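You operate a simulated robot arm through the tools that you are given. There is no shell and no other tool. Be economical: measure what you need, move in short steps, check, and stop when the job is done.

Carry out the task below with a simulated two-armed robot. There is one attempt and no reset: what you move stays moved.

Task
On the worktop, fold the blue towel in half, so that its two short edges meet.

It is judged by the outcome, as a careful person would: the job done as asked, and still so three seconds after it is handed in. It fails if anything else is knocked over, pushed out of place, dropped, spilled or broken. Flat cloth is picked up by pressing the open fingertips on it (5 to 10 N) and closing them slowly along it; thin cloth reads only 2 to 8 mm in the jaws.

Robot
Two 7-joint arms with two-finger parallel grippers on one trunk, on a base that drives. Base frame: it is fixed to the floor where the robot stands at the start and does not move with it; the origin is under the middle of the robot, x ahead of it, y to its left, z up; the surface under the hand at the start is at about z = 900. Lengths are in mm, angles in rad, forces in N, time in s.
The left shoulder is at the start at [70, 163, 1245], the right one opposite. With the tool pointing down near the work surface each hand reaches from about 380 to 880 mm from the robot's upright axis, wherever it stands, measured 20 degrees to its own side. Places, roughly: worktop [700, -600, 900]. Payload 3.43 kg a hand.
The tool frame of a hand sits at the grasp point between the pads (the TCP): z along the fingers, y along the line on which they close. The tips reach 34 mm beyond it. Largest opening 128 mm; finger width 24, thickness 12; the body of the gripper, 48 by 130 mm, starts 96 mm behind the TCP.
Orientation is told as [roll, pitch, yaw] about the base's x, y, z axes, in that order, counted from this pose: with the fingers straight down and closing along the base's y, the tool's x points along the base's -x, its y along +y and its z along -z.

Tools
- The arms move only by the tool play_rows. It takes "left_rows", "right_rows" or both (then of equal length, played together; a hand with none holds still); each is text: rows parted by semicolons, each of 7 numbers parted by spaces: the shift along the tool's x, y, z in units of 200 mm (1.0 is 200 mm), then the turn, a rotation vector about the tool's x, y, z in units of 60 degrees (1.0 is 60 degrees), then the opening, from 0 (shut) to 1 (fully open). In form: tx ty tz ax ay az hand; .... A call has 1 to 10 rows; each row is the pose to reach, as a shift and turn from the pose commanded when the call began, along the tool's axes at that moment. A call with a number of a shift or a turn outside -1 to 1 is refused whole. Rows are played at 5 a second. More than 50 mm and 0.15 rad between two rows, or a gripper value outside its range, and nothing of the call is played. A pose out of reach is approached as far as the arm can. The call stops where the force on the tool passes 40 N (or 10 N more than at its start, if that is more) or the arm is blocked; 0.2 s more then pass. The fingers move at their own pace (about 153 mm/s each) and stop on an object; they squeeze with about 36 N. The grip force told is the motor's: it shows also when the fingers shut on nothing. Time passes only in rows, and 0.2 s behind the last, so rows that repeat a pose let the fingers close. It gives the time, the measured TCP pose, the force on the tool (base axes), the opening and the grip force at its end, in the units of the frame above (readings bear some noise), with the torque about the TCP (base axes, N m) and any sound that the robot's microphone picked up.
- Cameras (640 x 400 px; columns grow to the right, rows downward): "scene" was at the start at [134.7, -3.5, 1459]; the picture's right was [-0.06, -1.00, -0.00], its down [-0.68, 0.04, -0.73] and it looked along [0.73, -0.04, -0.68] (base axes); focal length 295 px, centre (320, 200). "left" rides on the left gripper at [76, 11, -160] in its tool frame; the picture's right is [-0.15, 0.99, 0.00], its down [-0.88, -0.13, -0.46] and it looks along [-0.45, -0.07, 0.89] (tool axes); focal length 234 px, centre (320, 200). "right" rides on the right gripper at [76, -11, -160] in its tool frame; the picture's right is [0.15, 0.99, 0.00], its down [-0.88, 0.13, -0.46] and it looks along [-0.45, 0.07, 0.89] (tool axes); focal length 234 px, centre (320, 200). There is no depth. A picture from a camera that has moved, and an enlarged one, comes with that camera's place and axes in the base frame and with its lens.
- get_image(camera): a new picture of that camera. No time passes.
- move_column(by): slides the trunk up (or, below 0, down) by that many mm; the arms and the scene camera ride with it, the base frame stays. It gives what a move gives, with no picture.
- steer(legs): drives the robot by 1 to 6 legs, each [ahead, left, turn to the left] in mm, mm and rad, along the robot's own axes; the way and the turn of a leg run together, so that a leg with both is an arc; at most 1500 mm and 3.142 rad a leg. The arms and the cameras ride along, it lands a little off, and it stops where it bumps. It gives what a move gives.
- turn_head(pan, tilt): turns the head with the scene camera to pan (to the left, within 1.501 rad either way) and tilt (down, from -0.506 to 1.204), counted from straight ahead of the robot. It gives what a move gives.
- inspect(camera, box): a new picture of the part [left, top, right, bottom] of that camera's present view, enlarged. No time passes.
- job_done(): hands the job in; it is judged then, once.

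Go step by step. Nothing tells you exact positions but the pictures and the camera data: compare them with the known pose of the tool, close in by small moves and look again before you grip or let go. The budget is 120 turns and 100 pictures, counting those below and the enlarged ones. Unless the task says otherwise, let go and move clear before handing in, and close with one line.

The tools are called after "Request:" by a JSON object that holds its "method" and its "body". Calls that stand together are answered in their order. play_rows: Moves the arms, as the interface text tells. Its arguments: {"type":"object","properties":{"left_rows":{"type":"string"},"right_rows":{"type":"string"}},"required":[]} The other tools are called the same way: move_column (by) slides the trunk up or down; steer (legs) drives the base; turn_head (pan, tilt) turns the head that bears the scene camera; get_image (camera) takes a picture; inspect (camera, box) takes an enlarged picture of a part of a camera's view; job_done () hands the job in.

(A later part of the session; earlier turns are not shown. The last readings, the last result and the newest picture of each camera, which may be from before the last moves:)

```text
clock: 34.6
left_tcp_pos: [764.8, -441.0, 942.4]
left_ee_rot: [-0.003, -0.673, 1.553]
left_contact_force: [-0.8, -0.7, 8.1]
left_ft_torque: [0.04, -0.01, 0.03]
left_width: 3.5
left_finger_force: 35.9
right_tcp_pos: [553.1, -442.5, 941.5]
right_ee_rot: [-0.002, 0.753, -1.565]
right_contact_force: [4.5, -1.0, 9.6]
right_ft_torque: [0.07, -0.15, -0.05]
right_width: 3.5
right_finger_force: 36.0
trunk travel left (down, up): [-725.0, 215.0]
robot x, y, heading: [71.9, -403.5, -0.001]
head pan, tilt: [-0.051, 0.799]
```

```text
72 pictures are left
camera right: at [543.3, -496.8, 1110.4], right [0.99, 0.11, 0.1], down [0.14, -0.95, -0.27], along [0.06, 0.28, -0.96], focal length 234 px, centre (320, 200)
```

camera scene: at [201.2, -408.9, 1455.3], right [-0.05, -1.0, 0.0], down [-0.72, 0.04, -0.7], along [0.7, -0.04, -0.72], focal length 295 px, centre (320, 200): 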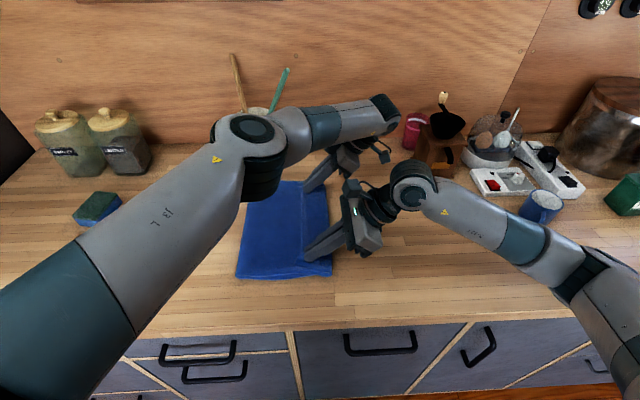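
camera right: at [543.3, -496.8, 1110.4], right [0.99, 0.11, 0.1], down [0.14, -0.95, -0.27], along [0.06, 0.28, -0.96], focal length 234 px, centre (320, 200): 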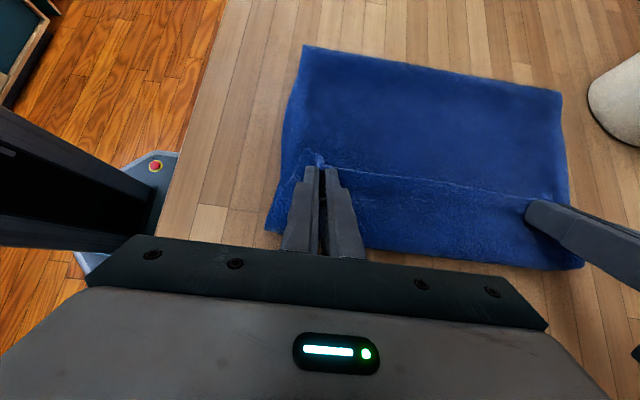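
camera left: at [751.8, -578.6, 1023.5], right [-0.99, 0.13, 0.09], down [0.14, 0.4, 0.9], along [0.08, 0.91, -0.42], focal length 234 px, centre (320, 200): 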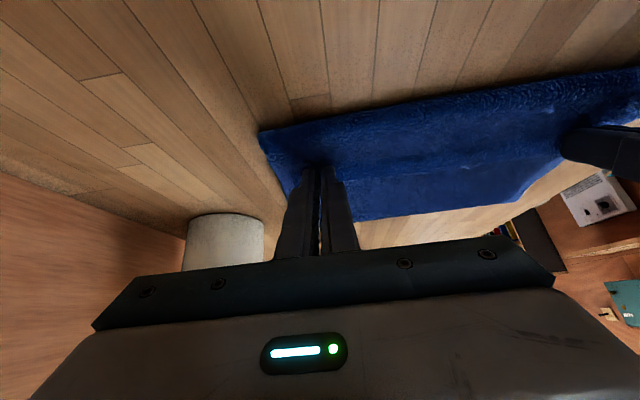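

The band moving with the hands shows the fold settled too early (around y≈−255), so the top layer overshoots and curls back. I'll lift again and go back along the arc until the cloth peels up to the true middle (y≈−195), then lay it down taut.

Request:
{"method": "play_rows", "body": {"left_rows": "-0.1425 0 -0.046 0 0 0 0; -0.285 0 -0.092 0 0 0 0; -0.4275 0 -0.1375 0 0 0 0; -0.57 0 -0.183 0 0 0 0; -0.7125 0 -0.229 0 0 0 0; -0.855 0 -0.275 0 0 0 0; -0.855 0 -0.275 0 0 0 0", "right_rows": "0.146 0 -0.034 0 0 0 0; 0.293 0 -0.068 0 0 0 0; 0.439 0 -0.103 0 0 0 0; 0.585 0 -0.137 0 0 0 0; 0.732 0 -0.171 0 0 0 0; 0.878 0 -0.2055 0 0 0 0; 0.878 0 -0.2055 0 0 0 0"}}

Request:
{"method": "play_rows", "body": {"left_rows": "-0.145 0 0.028 0 0 0 0; -0.29 0 0.055 0 0 0 0; -0.435 0 0.083 0 0 0 0; -0.58 0 0.111 0 0 0 0; -0.58 0 0.111 0 0 0 0", "right_rows": "0.143 0 0.04 0 0 0 0; 0.285 0 0.079 0 0 0 0; 0.428 0 0.119 0 0 0 0; 0.571 0 0.158 0 0 0 0; 0.571 0 0.158 0 0 0 0"}}

Request:
{"method": "get_image", "body": {"camera": "scene"}}

Request:
{"method": "get_image", "body": {"camera": "left"}}

Request:
{"method": "get_image", "body": {"camera": "right"}}

```text
clock: 36.2
left_tcp_pos: [766.1, -341.9, 1089.5]
left_ee_rot: [0.002, -0.673, 1.549]
left_contact_force: [-4.8, 0.5, 0.1]
left_ft_torque: [0.0, 0.11, 0.07]
left_width: 3.4
left_finger_force: 35.8
right_tcp_pos: [553.8, -343.2, 1090.0]
right_ee_rot: [-0.007, 0.752, -1.568]
right_contact_force: [4.1, 0.0, 0.8]
right_ft_torque: [0.01, -0.1, -0.13]
right_width: 3.5
right_finger_force: 36.1
trunk travel left (down, up): [-725.0, 215.0]
robot x, y, heading: [68.4, -408.0, 0.003]
head pan, tilt: [-0.051, 0.799]
```

```text
clock: 37.4
left_tcp_pos: [768.2, -237.0, 1143.8]
left_ee_rot: [0.005, -0.671, 1.548]
left_contact_force: [-7.0, 0.1, -0.4]
left_ft_torque: [0.04, 0.17, 0.16]
left_width: 3.6
left_finger_force: 36.2
right_tcp_pos: [555.3, -236.9, 1145.8]
right_ee_rot: [-0.005, 0.751, -1.569]
right_contact_force: [7.2, -0.5, -0.7]
right_ft_torque: [0.0, -0.17, -0.14]
right_width: 3.5
right_finger_force: 35.4
trunk travel left (down, up): [-725.0, 215.0]
robot x, y, heading: [71.1, -405.4, 0.001]
head pan, tilt: [-0.051, 0.799]
```

```text
71 pictures are left
camera scene: at [202.0, -410.9, 1455.2], right [-0.05, -1.0, 0.0], down [-0.72, 0.04, -0.7], along [0.7, -0.03, -0.72], focal length 295 px, centre (320, 200)
```

scene: 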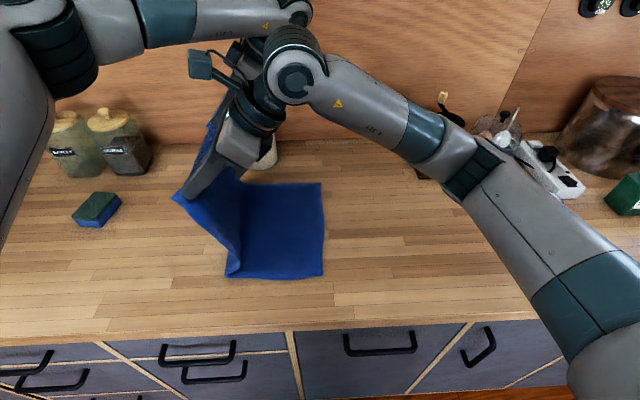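

```text
70 pictures are left
camera left: at [756.3, -395.9, 1221.9], right [-0.99, 0.13, 0.09], down [0.14, 0.4, 0.9], along [0.08, 0.91, -0.42], focal length 234 px, centre (320, 200)
```

left: 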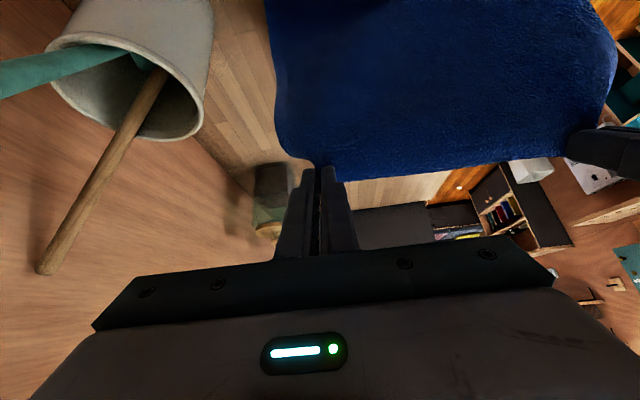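

```text
69 pictures are left
camera right: at [544.7, -292.6, 1314.0], right [0.99, 0.11, 0.1], down [0.13, -0.95, -0.27], along [0.06, 0.28, -0.96], focal length 234 px, centre (320, 200)
```

right: 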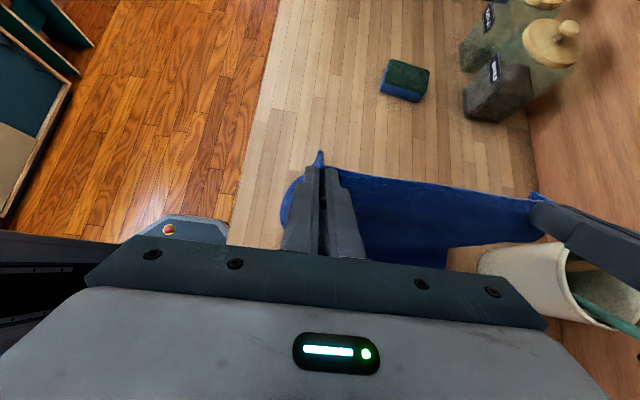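

The cloth now hangs nearly vertical from y≈−231. A bit more +y travel will bring the crease line to about −195.

Request:
{"method": "play_rows", "body": {"left_rows": "-0.06 0 0.08 0 0 0 0; -0.121 0 0.16 0 0 0 0; -0.121 0 0.16 0 0 0 0; -0.121 0 0.16 0 0 0 0", "right_rows": "0.054 0 0.085 0 0 0 0; 0.108 0 0.17 0 0 0 0; 0.108 0 0.17 0 0 0 0; 0.108 0 0.17 0 0 0 0"}}

Request:
{"method": "get_image", "body": {"camera": "scene"}}

```text
clock: 38.4
left_tcp_pos: [768.8, -196.6, 1135.0]
left_ee_rot: [0.002, -0.668, 1.551]
left_contact_force: [-7.8, -0.1, -0.5]
left_ft_torque: [0.0, 0.2, 0.16]
left_width: 3.4
left_finger_force: 35.5
right_tcp_pos: [554.4, -196.0, 1135.3]
right_ee_rot: [-0.006, 0.75, -1.568]
right_contact_force: [7.8, 1.1, 0.3]
right_ft_torque: [-0.01, -0.26, -0.18]
right_width: 3.6
right_finger_force: 35.9
trunk travel left (down, up): [-725.0, 215.0]
robot x, y, heading: [71.2, -405.1, -0.0]
head pan, tilt: [-0.051, 0.799]
```

```text
68 pictures are left
camera scene: at [201.8, -408.0, 1455.2], right [-0.05, -1.0, 0.0], down [-0.72, 0.04, -0.7], along [0.7, -0.04, -0.72], focal length 295 px, centre (320, 200)
```

scene: 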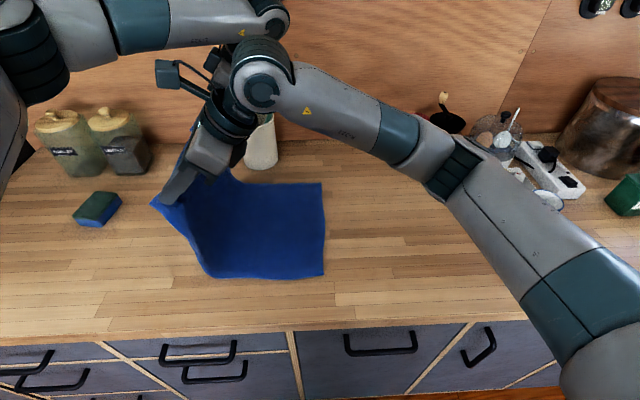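

The crease line is now at y≈−193, exactly mid-towel. I'll lay it over along the arc.

Request:
{"method": "play_rows", "body": {"left_rows": "0.07 0.01 -0.065 0 0 0 0; 0.139 0.02 -0.13 0 0 0 0; 0.235 0.02 -0.185 0 0 0 0; 0.331 0.02 -0.232 0 0 0 0; 0.438 0.02 -0.265 0 0 0 0; 0.544 0.02 -0.292 0 0 0 0; 0.644 0.02 -0.3 0 0 0 0; 0.744 0.02 -0.305 0 0 0 0", "right_rows": "-0.065 0.01 -0.07 0 0 0 0; -0.129 0.02 -0.141 0 0 0 0; -0.22 0.02 -0.202 0 0 0 0; -0.313 0.02 -0.259 0 0 0 0; -0.416 0.02 -0.3 0 0 0 0; -0.52 0.02 -0.337 0 0 0 0; -0.62 0.02 -0.353 0 0 0 0; -0.72 0.02 -0.366 0 0 0 0"}}

Request:
{"method": "get_image", "body": {"camera": "scene"}}

```text
clock: 40.2
left_tcp_pos: [763.9, -353.7, 1089.5]
left_ee_rot: [0.002, -0.672, 1.549]
left_contact_force: [-0.2, -0.3, 0.2]
left_ft_torque: [0.04, 0.0, -0.07]
left_width: 3.6
left_finger_force: 36.0
right_tcp_pos: [559.0, -353.3, 1090.4]
right_ee_rot: [-0.006, 0.754, -1.568]
right_contact_force: [1.0, 0.0, -0.5]
right_ft_torque: [0.01, 0.0, -0.02]
right_width: 3.6
right_finger_force: 36.1
trunk travel left (down, up): [-725.0, 215.0]
robot x, y, heading: [68.4, -408.4, 0.005]
head pan, tilt: [-0.051, 0.799]
```

```text
67 pictures are left
camera scene: at [201.9, -410.7, 1455.2], right [-0.05, -1.0, 0.0], down [-0.72, 0.04, -0.7], along [0.7, -0.03, -0.72], focal length 295 px, centre (320, 200)
```

scene: 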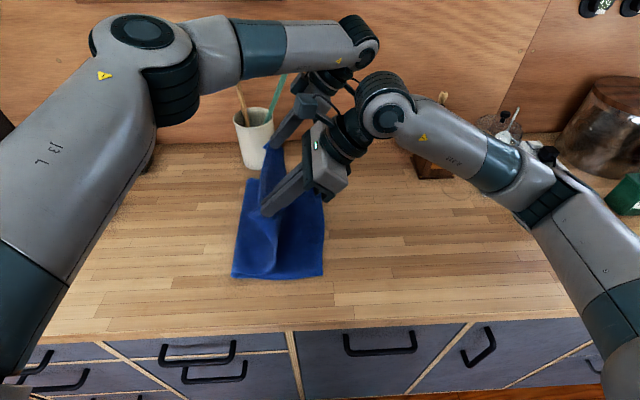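

The cloth sags while the hands are high, so the fold settles too early again. A low, rolling fold avoids that: I'll take the edge back to the left first, then bring it over with the hands close to the table.

Request:
{"method": "play_rows", "body": {"left_rows": "0.063 0 0.079 0 0 0 0; 0.126 0 0.159 0 0 0 0; 0.189 0 0.238 0 0 0 0", "right_rows": "-0.07 0 0.074 0 0 0 0; -0.139 0 0.149 0 0 0 0; -0.209 0 0.223 0 0 0 0"}}

Request:
{"method": "steer", "body": {"legs": [[0, 295, 0]]}}

Request:
{"method": "get_image", "body": {"camera": "scene"}}

```text
clock: 41.0
left_tcp_pos: [763.3, -351.4, 1027.5]
left_ee_rot: [0.003, -0.67, 1.55]
left_contact_force: [0.1, 0.3, 0.4]
left_ft_torque: [-0.04, 0.01, -0.04]
left_width: 3.5
left_finger_force: 36.3
right_tcp_pos: [559.6, -351.1, 1028.7]
right_ee_rot: [-0.005, 0.751, -1.568]
right_contact_force: [0.6, -0.2, -0.6]
right_ft_torque: [0.0, 0.03, 0.02]
right_width: 3.5
right_finger_force: 35.9
trunk travel left (down, up): [-725.0, 215.0]
robot x, y, heading: [69.2, -406.3, -0.001]
head pan, tilt: [-0.051, 0.799]
```

```text
clock: 43.0
left_tcp_pos: [761.3, -56.4, 1029.1]
left_ee_rot: [0.001, -0.672, 1.554]
left_contact_force: [-0.5, -0.6, 0.1]
left_ft_torque: [0.01, -0.05, -0.03]
left_width: 3.4
left_finger_force: 35.9
right_tcp_pos: [557.5, -56.8, 1028.9]
right_ee_rot: [-0.007, 0.753, -1.565]
right_contact_force: [0.6, 0.1, 0.4]
right_ft_torque: [-0.02, 0.01, 0.02]
right_width: 3.7
right_finger_force: 36.0
trunk travel left (down, up): [-725.0, 215.0]
robot x, y, heading: [69.0, -110.4, -0.003]
head pan, tilt: [-0.051, 0.799]
```

```text
66 pictures are left
camera scene: at [201.3, -114.7, 1455.2], right [-0.05, -1.0, 0.0], down [-0.72, 0.03, -0.7], along [0.7, -0.03, -0.72], focal length 295 px, centre (320, 200)
```

scene: 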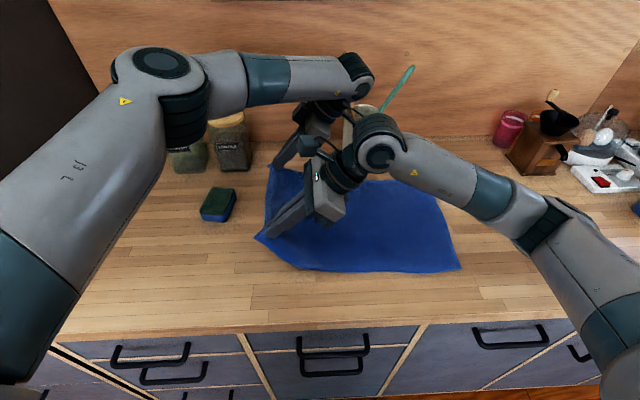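

Request:
{"method": "play_rows", "body": {"left_rows": "0.062 0 0.078 0 0 0 0; 0.124 0 0.156 0 0 0 0; 0.186 0 0.234 0 0 0 0", "right_rows": "-0.068 0 0.073 0 0 0 0; -0.137 0 0.146 0 0 0 0; -0.205 0 0.219 0 0 0 0"}}

Request:
{"method": "steer", "body": {"legs": [[0, -200, 0]]}}

Request:
{"method": "get_image", "body": {"camera": "scene"}}

Request:
{"method": "get_image", "body": {"camera": "right"}}

```text
clock: 43.9
left_tcp_pos: [761.6, -55.9, 968.4]
left_ee_rot: [0.0, -0.672, 1.551]
left_contact_force: [0.1, -0.4, -1.4]
left_ft_torque: [-0.02, 0.0, -0.02]
left_width: 3.5
left_finger_force: 36.2
right_tcp_pos: [558.0, -57.2, 969.0]
right_ee_rot: [-0.006, 0.751, -1.566]
right_contact_force: [0.2, -0.1, -0.5]
right_ft_torque: [0.01, -0.03, -0.01]
right_width: 3.3
right_finger_force: 36.2
trunk travel left (down, up): [-725.0, 215.0]
robot x, y, heading: [68.2, -114.2, 0.002]
head pan, tilt: [-0.051, 0.799]
```

```text
clock: 45.4
left_tcp_pos: [762.1, -254.1, 969.4]
left_ee_rot: [0.001, -0.67, 1.554]
left_contact_force: [-0.4, 0.3, 0.1]
left_ft_torque: [0.01, 0.02, -0.04]
left_width: 3.4
left_finger_force: 36.3
right_tcp_pos: [557.5, -255.7, 969.0]
right_ee_rot: [-0.006, 0.753, -1.564]
right_contact_force: [-0.5, -0.1, 0.0]
right_ft_torque: [-0.04, 0.07, -0.03]
right_width: 3.6
right_finger_force: 36.3
trunk travel left (down, up): [-725.0, 215.0]
robot x, y, heading: [72.7, -306.5, 0.001]
head pan, tilt: [-0.051, 0.799]
```

```text
65 pictures are left
camera scene: at [201.9, -313.3, 1455.2], right [-0.05, -1.0, 0.0], down [-0.72, 0.03, -0.7], along [0.7, -0.03, -0.72], focal length 295 px, centre (320, 200)
```

scene: 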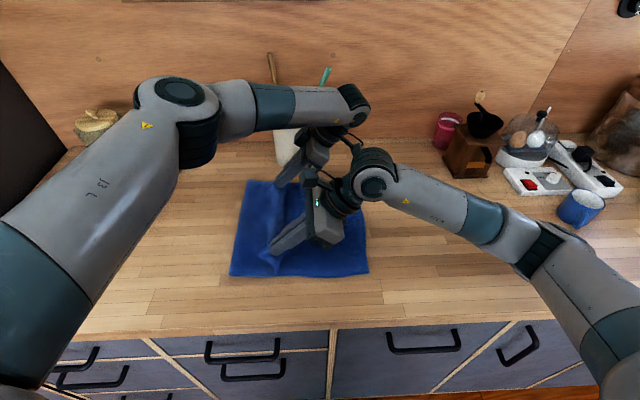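

```text
64 pictures are left
camera right: at [548.5, -310.7, 1137.8], right [0.99, 0.12, 0.1], down [0.14, -0.95, -0.27], along [0.06, 0.28, -0.96], focal length 234 px, centre (320, 200)
```

right: 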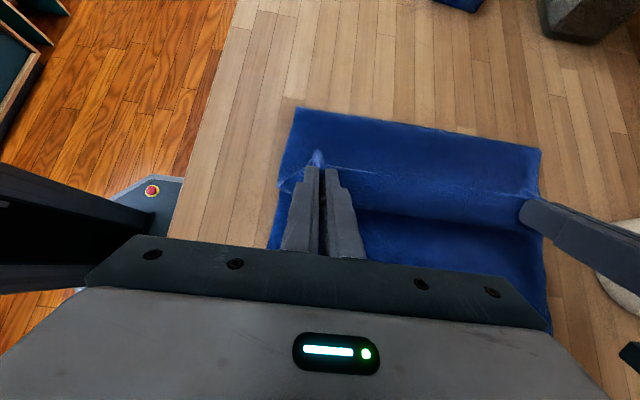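

The fold is rolling properly now (fold at y≈−138). I'll continue until it nears −195, then set down, release and see how the edge relaxes.

Request:
{"method": "steer", "body": {"legs": [[0, -100, 0]]}}

Request:
{"method": "get_image", "body": {"camera": "scene"}}

Request:
{"method": "get_image", "body": {"camera": "right"}}

```text
clock: 46.6
left_tcp_pos: [762.4, -351.5, 969.0]
left_ee_rot: [0.003, -0.672, 1.556]
left_contact_force: [0.0, 0.2, -0.6]
left_ft_torque: [0.02, -0.01, -0.03]
left_width: 3.5
left_finger_force: 35.9
right_tcp_pos: [557.7, -353.5, 969.8]
right_ee_rot: [-0.005, 0.752, -1.563]
right_contact_force: [-0.1, 0.1, -0.5]
right_ft_torque: [0.01, 0.0, -0.01]
right_width: 3.2
right_finger_force: 35.6
trunk travel left (down, up): [-725.0, 215.0]
robot x, y, heading: [73.4, -409.7, 0.009]
head pan, tilt: [-0.051, 0.799]
```

```text
63 pictures are left
camera scene: at [202.3, -412.1, 1455.2], right [-0.05, -1.0, 0.0], down [-0.72, 0.03, -0.7], along [0.7, -0.03, -0.72], focal length 295 px, centre (320, 200)
```

scene: 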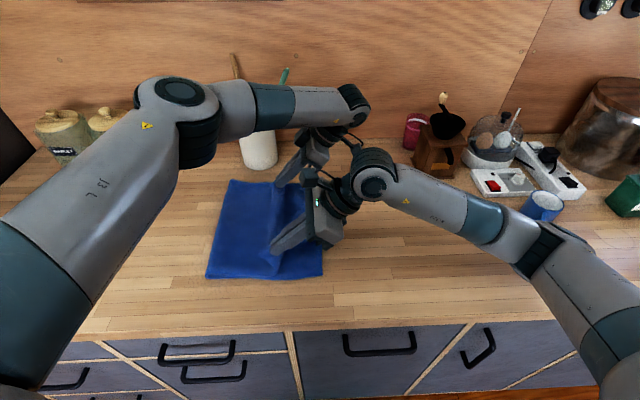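

```text
62 pictures are left
camera right: at [548.8, -409.1, 1137.8], right [0.99, 0.12, 0.1], down [0.14, -0.95, -0.27], along [0.06, 0.28, -0.96], focal length 234 px, centre (320, 200)
```

right: 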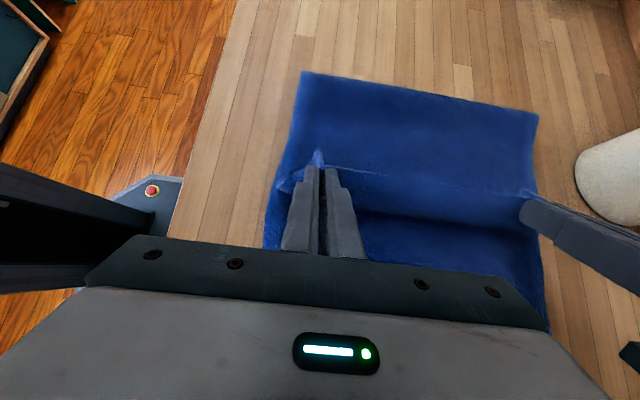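

The fold now sits at y≈−190 along its whole length. I'll lower to contact here, open slowly and back the fingers out.

Request:
{"method": "play_rows", "body": {"left_rows": "0.04 0 0.05 0 0 0 0; 0.075 0 0.094 0 0 0 0; 0.075 0 0.094 0 0 0 0.05; 0.075 0 0.094 0 0 0 0.1; 0.075 0 0.094 0 0 0 0.15; 0.075 0 0.094 0 0 0 0.2", "right_rows": "-0.045 0 0.048 0 0 0 0; -0.083 0 0.089 0 0 0 0; -0.083 0 0.089 0 0 0 0.05; -0.083 0 0.089 0 0 0 0.1; -0.083 0 0.089 0 0 0 0.15; -0.083 0 0.089 0 0 0 0.2"}}

Request:
{"method": "play_rows", "body": {"left_rows": "0 0 -0.1 0 0 0 0.2; 0 0 -0.25 0 0 0 0.2; 0 0 -0.45 0 0 0 0.2", "right_rows": "0 0 -0.1 0 0 0 0.2; 0 0 -0.25 0 0 0 0.2; 0 0 -0.45 0 0 0 0.2"}}

Request:
{"method": "get_image", "body": {"camera": "right"}}

Request:
{"method": "get_image", "body": {"camera": "scene"}}

```text
clock: 48.0
left_tcp_pos: [762.1, -352.1, 943.8]
left_ee_rot: [0.001, -0.671, 1.555]
left_contact_force: [-0.7, -0.1, 0.3]
left_ft_torque: [-0.01, 0.0, 0.02]
left_width: 25.3
left_finger_force: 0.1
right_tcp_pos: [558.6, -354.7, 943.9]
right_ee_rot: [-0.005, 0.75, -1.563]
right_contact_force: [0.2, 0.2, 0.9]
right_ft_torque: [0.01, -0.03, 0.0]
right_width: 25.4
right_finger_force: 0.1
trunk travel left (down, up): [-725.0, 215.0]
robot x, y, heading: [66.8, -410.5, 0.003]
head pan, tilt: [-0.051, 0.799]
```

```text
clock: 48.8
left_tcp_pos: [760.2, -410.6, 1016.4]
left_ee_rot: [0.002, -0.673, 1.554]
left_contact_force: [0.3, 1.1, 0.2]
left_ft_torque: [0.01, -0.06, -0.02]
left_width: 25.9
left_finger_force: 0.1
right_tcp_pos: [558.0, -417.1, 1011.5]
right_ee_rot: [-0.006, 0.755, -1.563]
right_contact_force: [0.5, -1.0, 0.2]
right_ft_torque: [0.04, -0.03, 0.0]
right_width: 25.5
right_finger_force: 0.0
trunk travel left (down, up): [-725.0, 215.0]
robot x, y, heading: [69.6, -409.5, 0.006]
head pan, tilt: [-0.051, 0.799]
```

```text
61 pictures are left
camera right: at [547.8, -472.3, 1179.5], right [0.99, 0.12, 0.1], down [0.14, -0.95, -0.27], along [0.06, 0.28, -0.96], focal length 234 px, centre (320, 200)
```

right: 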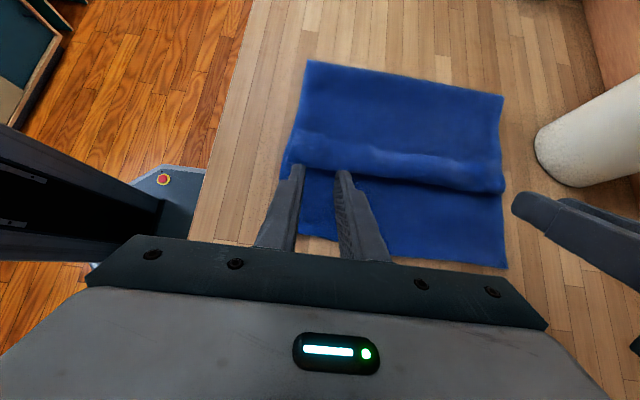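

```text
60 pictures are left
camera scene: at [200.7, -414.4, 1455.3], right [-0.05, -1.0, 0.0], down [-0.72, 0.03, -0.7], along [0.7, -0.03, -0.72], focal length 295 px, centre (320, 200)
```

scene: 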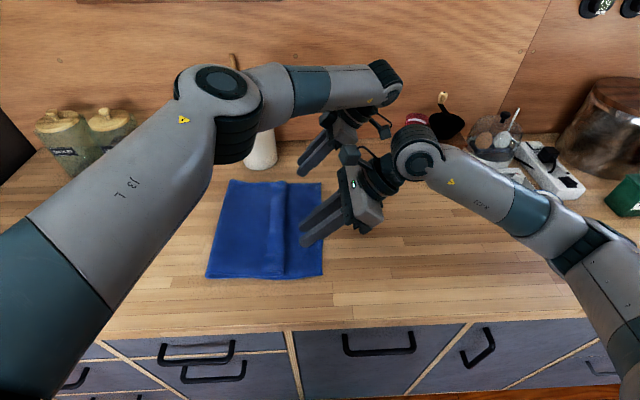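

The edge released as a curled roll near y≈−350, with the rest flat. I'll look closer to find the free edge so I can unroll it.

Request:
{"method": "inspect", "body": {"camera": "right", "box": [260, 40, 540, 280]}}

Request:
{"method": "inspect", "body": {"camera": "left", "box": [160, 20, 640, 300]}}

Request:
{"method": "inspect", "body": {"camera": "scene", "box": [190, 160, 350, 290]}}

```text
1.67 times, centred on (400, 160) of right
camera zoom: at [547.8, -472.3, 1179.5], right [0.99, 0.12, 0.1], down [0.14, -0.95, -0.27], along [0.06, 0.28, -0.96], focal length 390 px, centre (187, 267)
```

zoom: 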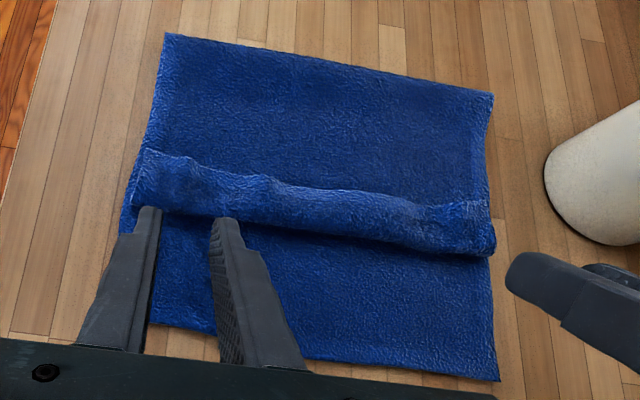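

```text
1.33 times, centred on (400, 160) of left
camera zoom: at [748.2, -569.6, 1093.9], right [-0.99, 0.13, 0.09], down [0.14, 0.4, 0.9], along [0.08, 0.91, -0.42], focal length 312 px, centre (213, 253)
```

zoom: 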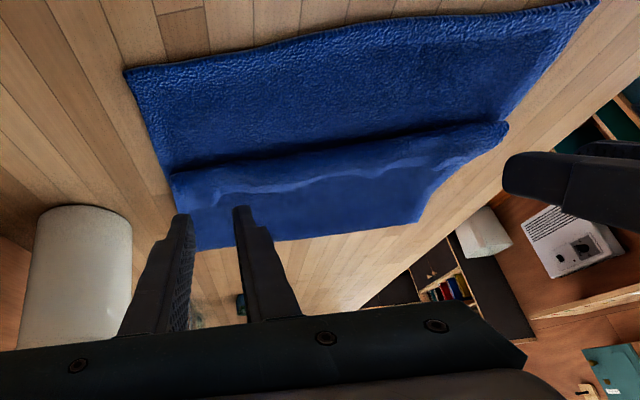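

```text
3.08 times, centred on (270, 225) of scene
camera zoom: at [200.7, -414.4, 1455.3], right [-0.05, -1.0, 0.0], down [-0.72, 0.03, -0.7], along [0.7, -0.03, -0.72], focal length 907 px, centre (474, 123)
```

zoom: 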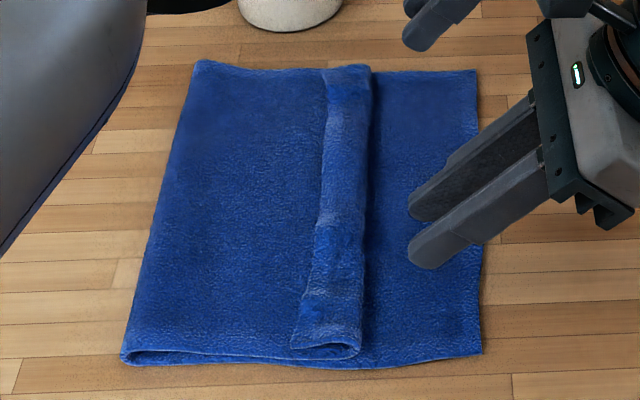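

The curl is one neat flap folded back: its free edge is at y≈−307 and its front at y≈−352. I'll regrip that edge with the hands leaning the other way (+y), so that swinging them back turns it fully over.

Request:
{"method": "play_rows", "body": {"left_rows": "-0.066 0 0.018 0 0.122 0 0.25; -0.132 0 0.035 0 0.244 0 0.25; -0.199 0 0.053 0 0.366 0 0.25; -0.265 0 0.071 0 0.488 0 0.25; -0.331 0 0.088 0 0.61 0 0.25; -0.397 0 0.106 0 0.732 0 0.25; -0.464 0 0.124 0 0.854 0 0.25; -0.53 0 0.1415 0 0.975 0 0.25; -0.53 0 0.1415 0 0.975 0 0.25", "right_rows": "0.069 0 0.024 0 -0.122 0 0.25; 0.139 0 0.048 0 -0.244 0 0.25; 0.208 0 0.072 0 -0.366 0 0.25; 0.277 0 0.096 0 -0.488 0 0.25; 0.347 0 0.119 0 -0.61 0 0.25; 0.416 0 0.143 0 -0.732 0 0.25; 0.486 0 0.167 0 -0.854 0 0.25; 0.555 0 0.191 0 -0.975 0 0.25; 0.555 0 0.191 0 -0.975 0 0.25"}}

```text
clock: 50.8
left_tcp_pos: [762.3, -309.1, 1059.0]
left_ee_rot: [0.002, 0.349, 1.556]
left_contact_force: [0.0, 0.7, -0.1]
left_ft_torque: [0.0, 0.0, 0.01]
left_width: 32.3
left_finger_force: 0.1
right_tcp_pos: [559.0, -310.8, 1058.8]
right_ee_rot: [-0.005, -0.27, -1.559]
right_contact_force: [-0.4, -0.1, -0.2]
right_ft_torque: [0.05, 0.0, -0.02]
right_width: 32.0
right_finger_force: 0.1
trunk travel left (down, up): [-725.0, 215.0]
robot x, y, heading: [66.6, -406.4, 0.003]
head pan, tilt: [-0.051, 0.799]
```

Request:
{"method": "play_rows", "body": {"left_rows": "-0.06 -0.01 0.11 0 0.08 0 0.25; -0.12 -0.02 0.22 0 0.16 0 0.25; -0.178 -0.02 0.329 0 0.24 0 0.25; -0.178 -0.02 0.329 0 0.24 0 0.25", "right_rows": "0.054 -0.01 0.113 0 -0.105 0 0.25; 0.107 -0.02 0.226 0 -0.21 0 0.25; 0.161 -0.03 0.339 0 -0.315 0 0.25; 0.161 -0.03 0.339 0 -0.315 0 0.25"}}

Request:
{"method": "get_image", "body": {"camera": "left"}}

Request:
{"method": "get_image", "body": {"camera": "right"}}

Request:
{"method": "get_image", "body": {"camera": "scene"}}

```text
clock: 51.8
left_tcp_pos: [767.9, -297.5, 986.0]
left_ee_rot: [0.001, 0.602, 1.554]
left_contact_force: [0.4, -0.7, -0.3]
left_ft_torque: [0.03, -0.01, 0.01]
left_width: 32.1
left_finger_force: 0.1
right_tcp_pos: [552.3, -295.9, 984.4]
right_ee_rot: [-0.006, -0.6, -1.558]
right_contact_force: [-0.1, 0.5, -0.3]
right_ft_torque: [0.03, -0.02, 0.0]
right_width: 31.9
right_finger_force: 0.0
trunk travel left (down, up): [-725.0, 215.0]
robot x, y, heading: [67.2, -415.9, 0.006]
head pan, tilt: [-0.051, 0.799]
```

```text
56 pictures are left
camera left: at [758.0, -269.3, 1159.9], right [-0.99, 0.14, -0.08], down [0.15, 0.98, -0.12], along [0.06, -0.13, -0.99], focal length 234 px, centre (320, 200)
```

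left: 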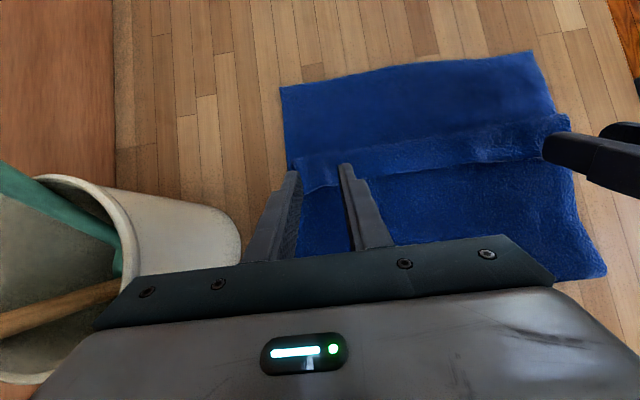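

```text
55 pictures are left
camera right: at [539.4, -144.3, 1073.9], right [0.99, 0.13, -0.09], down [0.14, -0.47, 0.87], along [0.07, -0.87, -0.48], focal length 234 px, centre (320, 200)
```

right: 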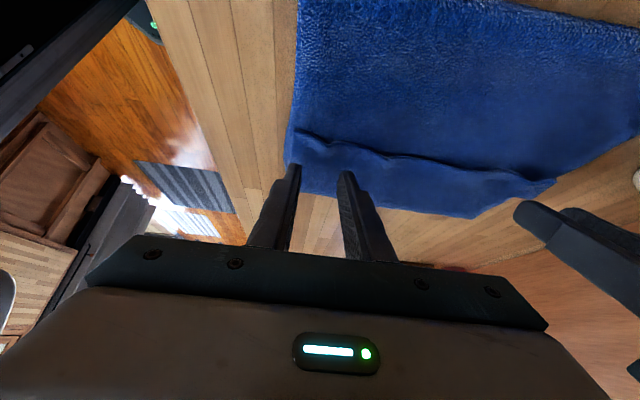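

```text
54 pictures are left
camera scene: at [202.3, -412.9, 1455.2], right [-0.05, -1.0, 0.0], down [-0.72, 0.03, -0.7], along [0.7, -0.03, -0.72], focal length 295 px, centre (320, 200)
```

scene: 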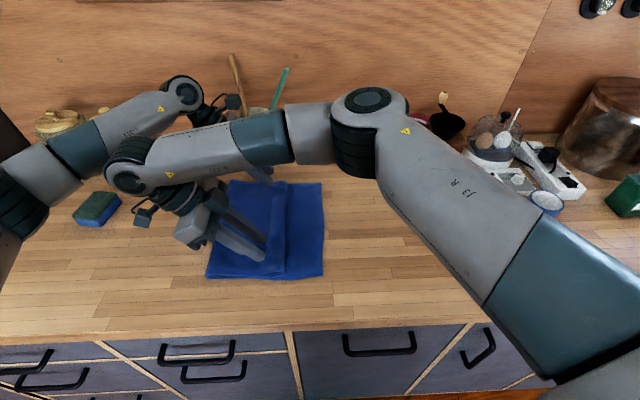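

Request:
{"method": "play_rows", "body": {"left_rows": "-0.028 0.02 0.072 0 0 0 0.25; -0.056 0.02 0.144 0 0 0 0.25; -0.056 0.02 0.144 0 0 0 0.25", "right_rows": "0.024 -0.01 0.075 0 0 0 0.25; 0.048 -0.01 0.149 0 0 0 0.25; 0.048 -0.01 0.149 0 0 0 0.25"}}

Request:
{"method": "inspect", "body": {"camera": "left", "box": [240, 40, 640, 290]}}

Request:
{"method": "inspect", "body": {"camera": "right", "box": [220, 40, 620, 290]}}

```text
clock: 52.6
left_tcp_pos: [763.1, -302.8, 956.2]
left_ee_rot: [0.001, 0.602, 1.555]
left_contact_force: [-0.1, 0.2, -0.1]
left_ft_torque: [0.01, -0.02, -0.01]
left_width: 31.9
left_finger_force: 0.0
right_tcp_pos: [549.3, -303.4, 954.8]
right_ee_rot: [-0.004, -0.601, -1.558]
right_contact_force: [0.5, 0.0, -0.2]
right_ft_torque: [0.05, 0.01, -0.01]
right_width: 32.1
right_finger_force: 0.0
trunk travel left (down, up): [-725.0, 215.0]
robot x, y, heading: [69.6, -409.2, 0.007]
head pan, tilt: [-0.051, 0.799]
```

```text
1.60 times, centred on (440, 165) of left
camera zoom: at [753.7, -274.9, 1129.8], right [-0.99, 0.14, -0.08], down [0.15, 0.98, -0.12], along [0.06, -0.13, -0.99], focal length 375 px, centre (128, 256)
```

zoom: 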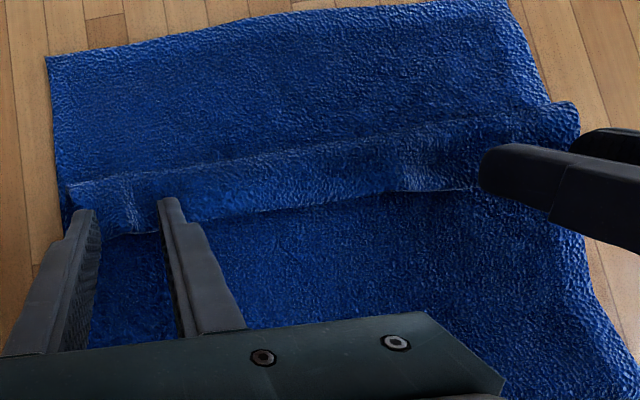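

```text
1.60 times, centred on (420, 165) of right
camera zoom: at [537.0, -151.7, 1043.8], right [0.99, 0.13, -0.09], down [0.14, -0.47, 0.87], along [0.07, -0.87, -0.48], focal length 375 px, centre (160, 256)
```

zoom: 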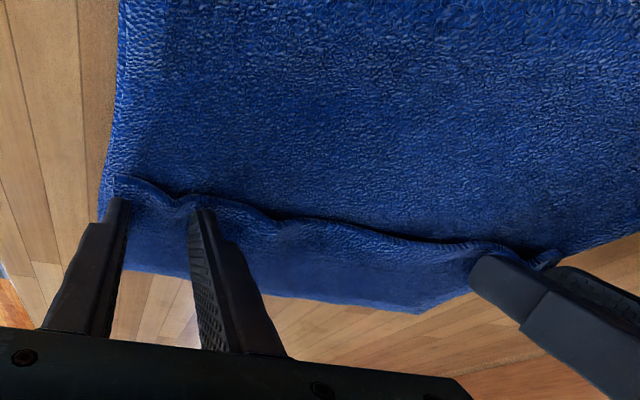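

Request:
{"method": "play_rows", "body": {"left_rows": "-0.0113 0 0.0165 0 0 0 0.25; -0.0226 0 0.033 0 0 0 0.25; -0.0226 0 0.033 0 0 0 0.25", "right_rows": "0.0113 0 0.0165 0 0 0 0.25; 0.0226 0 0.033 0 0 0 0.25; 0.0226 0 0.033 0 0 0 0.25"}}

```text
clock: 53.4
left_tcp_pos: [762.0, -303.0, 947.6]
left_ee_rot: [0.001, 0.602, 1.557]
left_contact_force: [0.5, 0.0, 0.5]
left_ft_torque: [0.01, 0.01, -0.01]
left_width: 31.9
left_finger_force: 0.1
right_tcp_pos: [549.4, -304.7, 945.8]
right_ee_rot: [-0.005, -0.598, -1.556]
right_contact_force: [-1.2, -0.2, 0.7]
right_ft_torque: [0.03, 0.03, 0.02]
right_width: 32.1
right_finger_force: 0.1
trunk travel left (down, up): [-725.0, 215.0]
robot x, y, heading: [69.1, -410.7, 0.002]
head pan, tilt: [-0.051, 0.799]
```

Request:
{"method": "play_rows", "body": {"left_rows": "-0.006 0 0.0085 0 0 0 0.25; -0.0113 0 0.0165 0 0 0 0.25; -0.0113 0 0.0165 0 0 0 0.25", "right_rows": "0.004 0 0.006 0 0 0 0.25; 0.0085 0 0.0124 0 0 0 0.25; 0.0085 0 0.0124 0 0 0 0.25"}}

```text
clock: 54.2
left_tcp_pos: [762.7, -304.0, 944.0]
left_ee_rot: [0.001, 0.603, 1.553]
left_contact_force: [0.1, 0.5, 2.1]
left_ft_torque: [-0.02, -0.04, 0.0]
left_width: 32.2
left_finger_force: 0.0
right_tcp_pos: [548.6, -303.6, 943.6]
right_ee_rot: [-0.006, -0.598, -1.557]
right_contact_force: [0.9, 1.1, 3.7]
right_ft_torque: [-0.05, 0.0, 0.03]
right_width: 32.0
right_finger_force: 0.1
trunk travel left (down, up): [-725.0, 215.0]
robot x, y, heading: [69.8, -410.0, 0.009]
head pan, tilt: [-0.051, 0.799]
```

Light contact on both. I'll press slightly more and close slowly.

Request:
{"method": "play_rows", "body": {"left_rows": "-0.004 0 0.006 0 0 0 0.25; -0.004 0 0.006 0 0 0 0.22; -0.004 0 0.006 0 0 0 0.19; -0.004 0 0.006 0 0 0 0.16; -0.004 0 0.006 0 0 0 0.13; -0.004 0 0.006 0 0 0 0.1; -0.004 0 0.006 0 0 0 0.07; -0.004 0 0.006 0 0 0 0.04; -0.004 0 0.006 0 0 0 0.0; -0.004 0 0.006 0 0 0 0", "right_rows": "0.002 0 0.003 0 0 0 0.25; 0.002 0 0.003 0 0 0 0.22; 0.002 0 0.003 0 0 0 0.19; 0.002 0 0.003 0 0 0 0.16; 0.002 0 0.003 0 0 0 0.13; 0.002 0 0.003 0 0 0 0.1; 0.002 0 0.003 0 0 0 0.07; 0.002 0 0.003 0 0 0 0.04; 0.002 0 0.003 0 0 0 0; 0.002 0 0.003 0 0 0 0"}}

Request:
{"method": "inspect", "body": {"camera": "left", "box": [240, 40, 640, 290]}}

Request:
{"method": "inspect", "body": {"camera": "right", "box": [220, 40, 620, 290]}}

```text
clock: 56.4
left_tcp_pos: [762.6, -303.7, 942.5]
left_ee_rot: [0.0, 0.601, 1.556]
left_contact_force: [-5.2, -1.3, 3.6]
left_ft_torque: [-0.03, 0.19, -0.08]
left_width: 3.6
left_finger_force: 36.7
right_tcp_pos: [549.9, -304.7, 942.7]
right_ee_rot: [0.0, -0.599, -1.559]
right_contact_force: [5.0, -1.0, 2.6]
right_ft_torque: [-0.04, -0.16, 0.08]
right_width: 4.7
right_finger_force: 35.7
trunk travel left (down, up): [-725.0, 215.0]
robot x, y, heading: [72.9, -410.1, 0.002]
head pan, tilt: [-0.051, 0.799]
```

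```text
1.60 times, centred on (440, 165) of left
camera zoom: at [753.6, -275.7, 1116.7], right [-0.99, 0.14, -0.08], down [0.15, 0.98, -0.12], along [0.06, -0.13, -0.99], focal length 375 px, centre (128, 256)
```

zoom: 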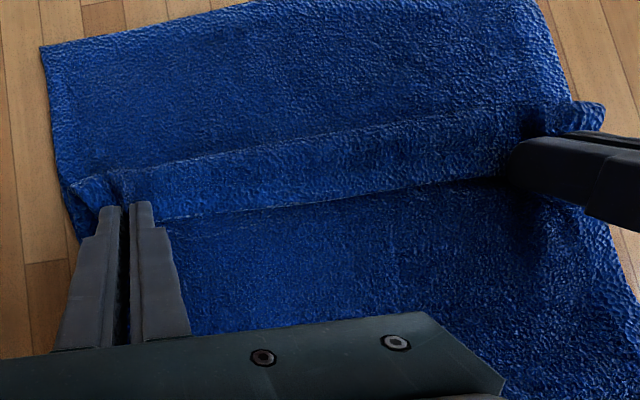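

```text
1.60 times, centred on (420, 165) of right
camera zoom: at [537.4, -152.8, 1032.5], right [0.99, 0.13, -0.09], down [0.14, -0.47, 0.87], along [0.07, -0.87, -0.48], focal length 375 px, centre (160, 256)
```

zoom: 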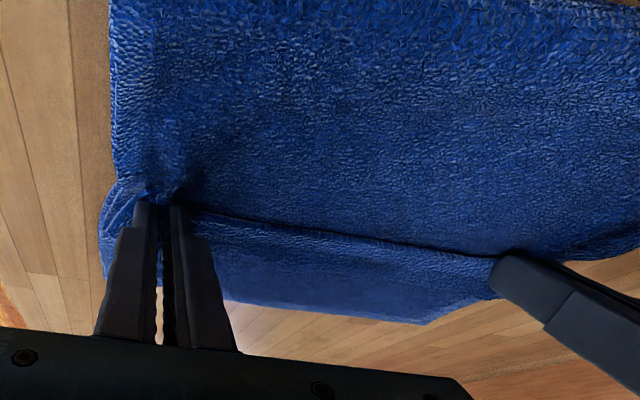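

Request:
{"method": "play_rows", "body": {"left_rows": "0.035 0.01 -0.05 0 -0.06 0 0; 0.08 0.02 -0.1 0 -0.18 0 0; 0.12 0.02 -0.13 0 -0.3 0 0; 0.165 0.02 -0.13 0 -0.43 0 0; 0.21 0.02 -0.129 0 -0.56 0 0; 0.21 0.02 -0.129 0 -0.56 0 0", "right_rows": "-0.035 0.01 -0.05 0 0.06 0 0; -0.08 0.02 -0.1 0 0.18 0 0; -0.12 0.02 -0.13 0 0.3 0 0; -0.165 0.02 -0.13 0 0.43 0 0; -0.21 0.02 -0.129 0 0.56 0 0; -0.21 0.02 -0.129 0 0.56 0 0"}}

Request:
{"method": "inspect", "body": {"camera": "left", "box": [220, 0, 640, 290]}}

Request:
{"method": "inspect", "body": {"camera": "right", "box": [200, 0, 620, 290]}}

Request:
{"method": "get_image", "body": {"camera": "scene"}}

```text
clock: 57.8
left_tcp_pos: [759.6, -321.5, 986.5]
left_ee_rot: [-0.001, 0.015, 1.556]
left_contact_force: [-1.1, 0.8, -0.4]
left_ft_torque: [-0.09, 0.02, -0.02]
left_width: 3.1
left_finger_force: 36.0
right_tcp_pos: [554.1, -321.7, 987.1]
right_ee_rot: [-0.004, -0.012, -1.558]
right_contact_force: [0.3, 0.2, 0.3]
right_ft_torque: [0.01, -0.07, -0.01]
right_width: 4.1
right_finger_force: 35.7
trunk travel left (down, up): [-725.0, 215.0]
robot x, y, heading: [65.7, -411.1, 0.001]
head pan, tilt: [-0.051, 0.799]
```

```text
1.38 times, centred on (430, 145) of left
camera zoom: at [748.4, -394.3, 1147.4], right [-0.99, 0.16, 0.0], down [0.14, 0.89, 0.44], along [0.07, 0.44, -0.9], focal length 323 px, centre (168, 276)
```

zoom: 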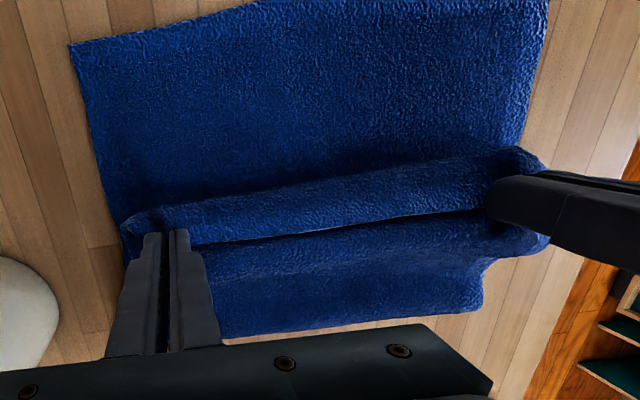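

```text
1.38 times, centred on (410, 145) of right
camera zoom: at [542.9, -245.5, 1146.9], right [0.99, 0.16, -0.01], down [0.14, -0.87, 0.47], along [0.07, -0.46, -0.88], focal length 323 px, centre (196, 276)
```

zoom: 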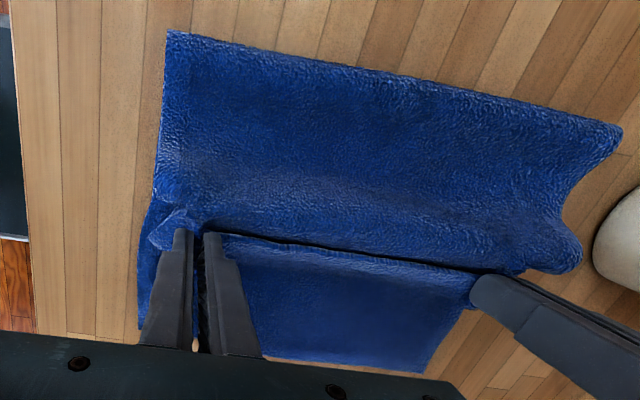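

```text
47 pictures are left
camera scene: at [202.2, -409.0, 1455.2], right [-0.05, -1.0, 0.0], down [-0.72, 0.03, -0.7], along [0.7, -0.03, -0.72], focal length 295 px, centre (320, 200)
```

scene: 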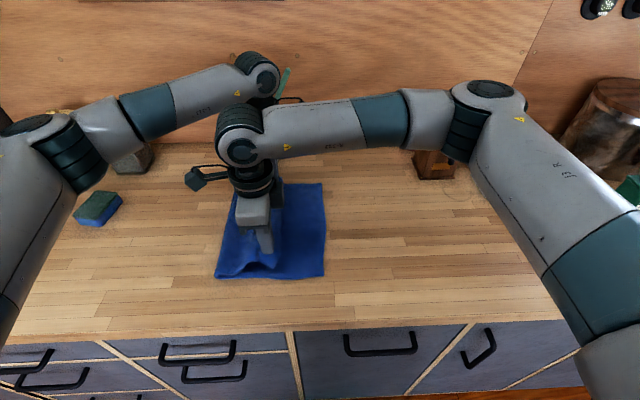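

The edges are held cleanly. Now I'll swing the hands over to the −y lean while moving the edge toward its target.

Request:
{"method": "play_rows", "body": {"left_rows": "0.06 0 -0.06 0 -0.108 0 0; 0.14 0 -0.1 0 -0.216 0 0; 0.22 0 -0.1 0 -0.324 0 0; 0.31 0 -0.08 0 -0.432 0 0; 0.4 0 -0.03 0 -0.54 0 0; 0.475 0 0.04 0 -0.65 0 0; 0.475 0 0.04 0 -0.65 0 0", "right_rows": "-0.06 0 -0.06 0 0.108 0 0; -0.14 0 -0.1 0 0.216 0 0; -0.22 0 -0.1 0 0.324 0 0; -0.31 0 -0.08 0 0.432 0 0; -0.4 0 -0.03 0 0.54 0 0; -0.475 0 0.04 0 0.65 0 0; -0.475 0 0.04 0 0.65 0 0"}}

Request:
{"method": "get_image", "body": {"camera": "left"}}

Request:
{"method": "inspect", "body": {"camera": "right", "box": [200, 0, 620, 290]}}

Request:
{"method": "get_image", "body": {"camera": "scene"}}

```text
clock: 59.4
left_tcp_pos: [757.2, -416.4, 981.0]
left_ee_rot: [0.001, -0.665, 1.553]
left_contact_force: [0.9, 1.2, -0.3]
left_ft_torque: [-0.05, 0.0, -0.02]
left_width: 3.1
left_finger_force: 35.6
right_tcp_pos: [554.5, -417.4, 980.5]
right_ee_rot: [-0.006, 0.666, -1.563]
right_contact_force: [0.1, 0.6, 0.4]
right_ft_torque: [-0.04, 0.0, -0.03]
right_width: 4.7
right_finger_force: 35.6
trunk travel left (down, up): [-725.0, 215.0]
robot x, y, heading: [67.2, -410.7, 0.005]
head pan, tilt: [-0.051, 0.799]
```

```text
46 pictures are left
camera left: at [745.7, -574.2, 1059.5], right [-0.99, 0.13, 0.09], down [0.14, 0.41, 0.9], along [0.08, 0.9, -0.42], focal length 234 px, centre (320, 200)
```

left: 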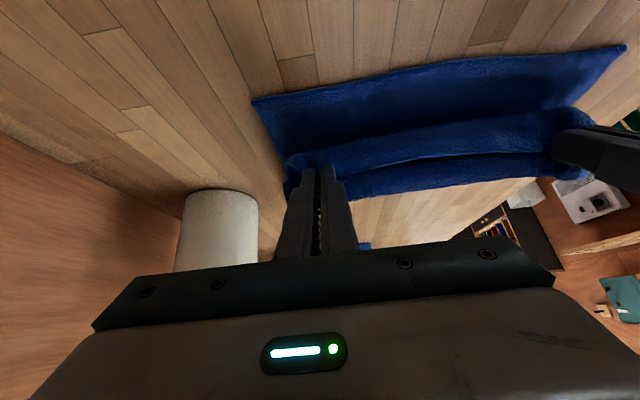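

```text
1.38 times, centred on (410, 145) of right
camera zoom: at [545.1, -457.9, 1153.8], right [0.99, 0.13, 0.09], down [0.14, -0.97, -0.19], along [0.06, 0.2, -0.98], focal length 323 px, centre (196, 276)
```

zoom: 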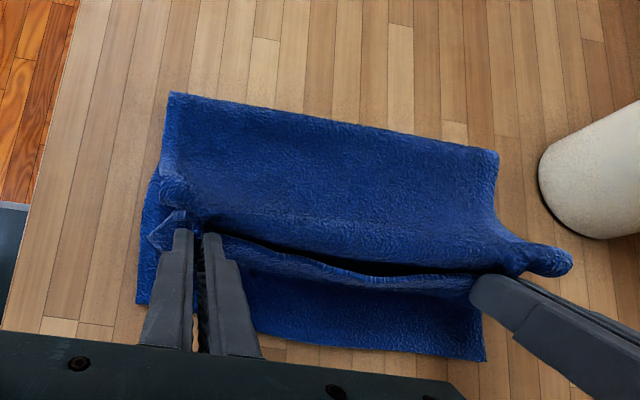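

```text
44 pictures are left
camera scene: at [202.4, -409.2, 1455.3], right [-0.05, -1.0, 0.0], down [-0.72, 0.03, -0.7], along [0.7, -0.03, -0.72], focal length 295 px, centre (320, 200)
```

scene: 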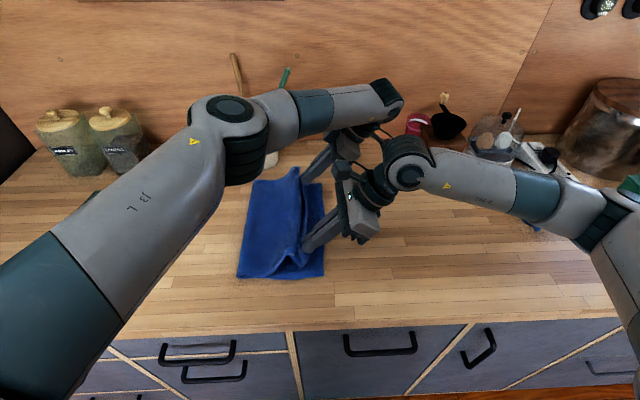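

The hands seem to have caught two layers, so the flap is still curled. I'll set it down, release, and then unroll the flap by dragging it outward lightly with the fingertips.

Request:
{"method": "play_rows", "body": {"left_rows": "0.037 0 0.047 0 0 0 0; 0.075 0 0.094 0 0 0 0; 0.112 0 0.14 0 0 0 0; 0.112 0 0.14 0 0 0 0.1; 0.112 0 0.14 0 0 0 0.25; 0.112 0 0.14 0 0 0 0.25", "right_rows": "-0.037 0 0.047 0 0 0 0; -0.074 0 0.094 0 0 0 0; -0.111 0 0.1415 0 0 0 0; -0.111 0 0.1415 0 0 0 0.1; -0.111 0 0.1415 0 0 0 0.25; -0.111 0 0.1415 0 0 0 0.25"}}

Request:
{"method": "play_rows", "body": {"left_rows": "0 0 -0.15 0 0 0 0.25; 0 0 -0.3 0 0 0 0.25; 0 0 -0.45 0 0 0 0.25; 0 0 -0.6 0 0 0 0.25", "right_rows": "0 0 -0.15 0 0 0 0.25; 0 0 -0.3 0 0 0 0.25; 0 0 -0.45 0 0 0 0.25; 0 0 -0.6 0 0 0 0.25"}}

Request:
{"method": "inspect", "body": {"camera": "scene", "box": [190, 160, 350, 290]}}

Request:
{"method": "get_image", "body": {"camera": "right"}}

```text
clock: 60.8
left_tcp_pos: [757.6, -418.5, 944.9]
left_ee_rot: [0.002, -0.666, 1.557]
left_contact_force: [0.5, 0.6, 0.2]
left_ft_torque: [-0.02, 0.01, 0.01]
left_width: 32.0
left_finger_force: 0.0
right_tcp_pos: [555.8, -418.9, 944.7]
right_ee_rot: [-0.004, 0.669, -1.565]
right_contact_force: [0.0, -0.3, 0.2]
right_ft_torque: [-0.03, 0.0, 0.01]
right_width: 32.2
right_finger_force: 0.1
trunk travel left (down, up): [-725.0, 215.0]
robot x, y, heading: [71.3, -406.9, 0.002]
head pan, tilt: [-0.051, 0.799]
```

```text
clock: 61.8
left_tcp_pos: [755.6, -462.8, 1025.8]
left_ee_rot: [0.002, -0.667, 1.555]
left_contact_force: [-0.1, 0.0, -0.4]
left_ft_torque: [0.0, 0.0, 0.03]
left_width: 32.0
left_finger_force: 0.0
left hand out of reach, approached as far as the arm can: row 3, 4
right_tcp_pos: [555.5, -492.4, 1040.6]
right_ee_rot: [-0.002, 0.668, -1.561]
right_contact_force: [0.0, 0.0, -1.1]
right_ft_torque: [0.0, 0.03, 0.0]
right_width: 32.2
right_finger_force: 0.1
trunk travel left (down, up): [-725.0, 215.0]
robot x, y, heading: [71.0, -411.0, 0.002]
head pan, tilt: [-0.051, 0.799]
```

```text
3.08 times, centred on (270, 225) of scene
camera zoom: at [201.4, -412.3, 1455.3], right [-0.05, -1.0, 0.0], down [-0.72, 0.03, -0.7], along [0.7, -0.03, -0.72], focal length 907 px, centre (474, 123)
```

zoom: 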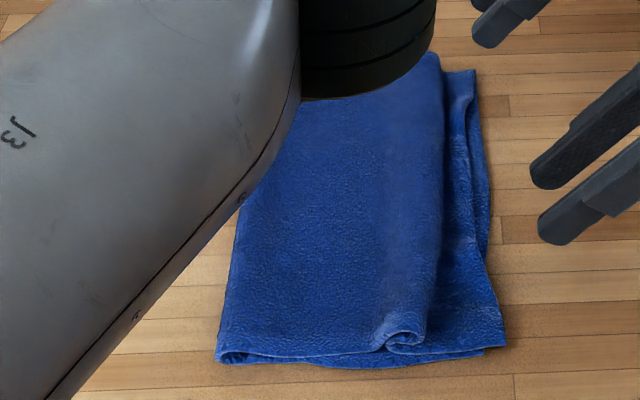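

```text
42 pictures are left
camera right: at [545.5, -534.0, 1212.0], right [0.99, 0.13, 0.09], down [0.14, -0.97, -0.19], along [0.06, 0.2, -0.98], focal length 234 px, centre (320, 200)
```

right: 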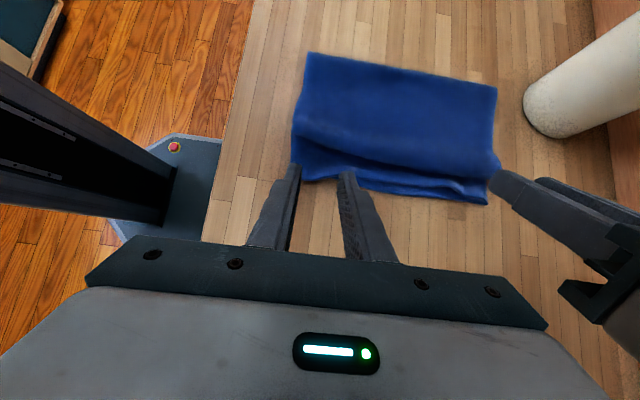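

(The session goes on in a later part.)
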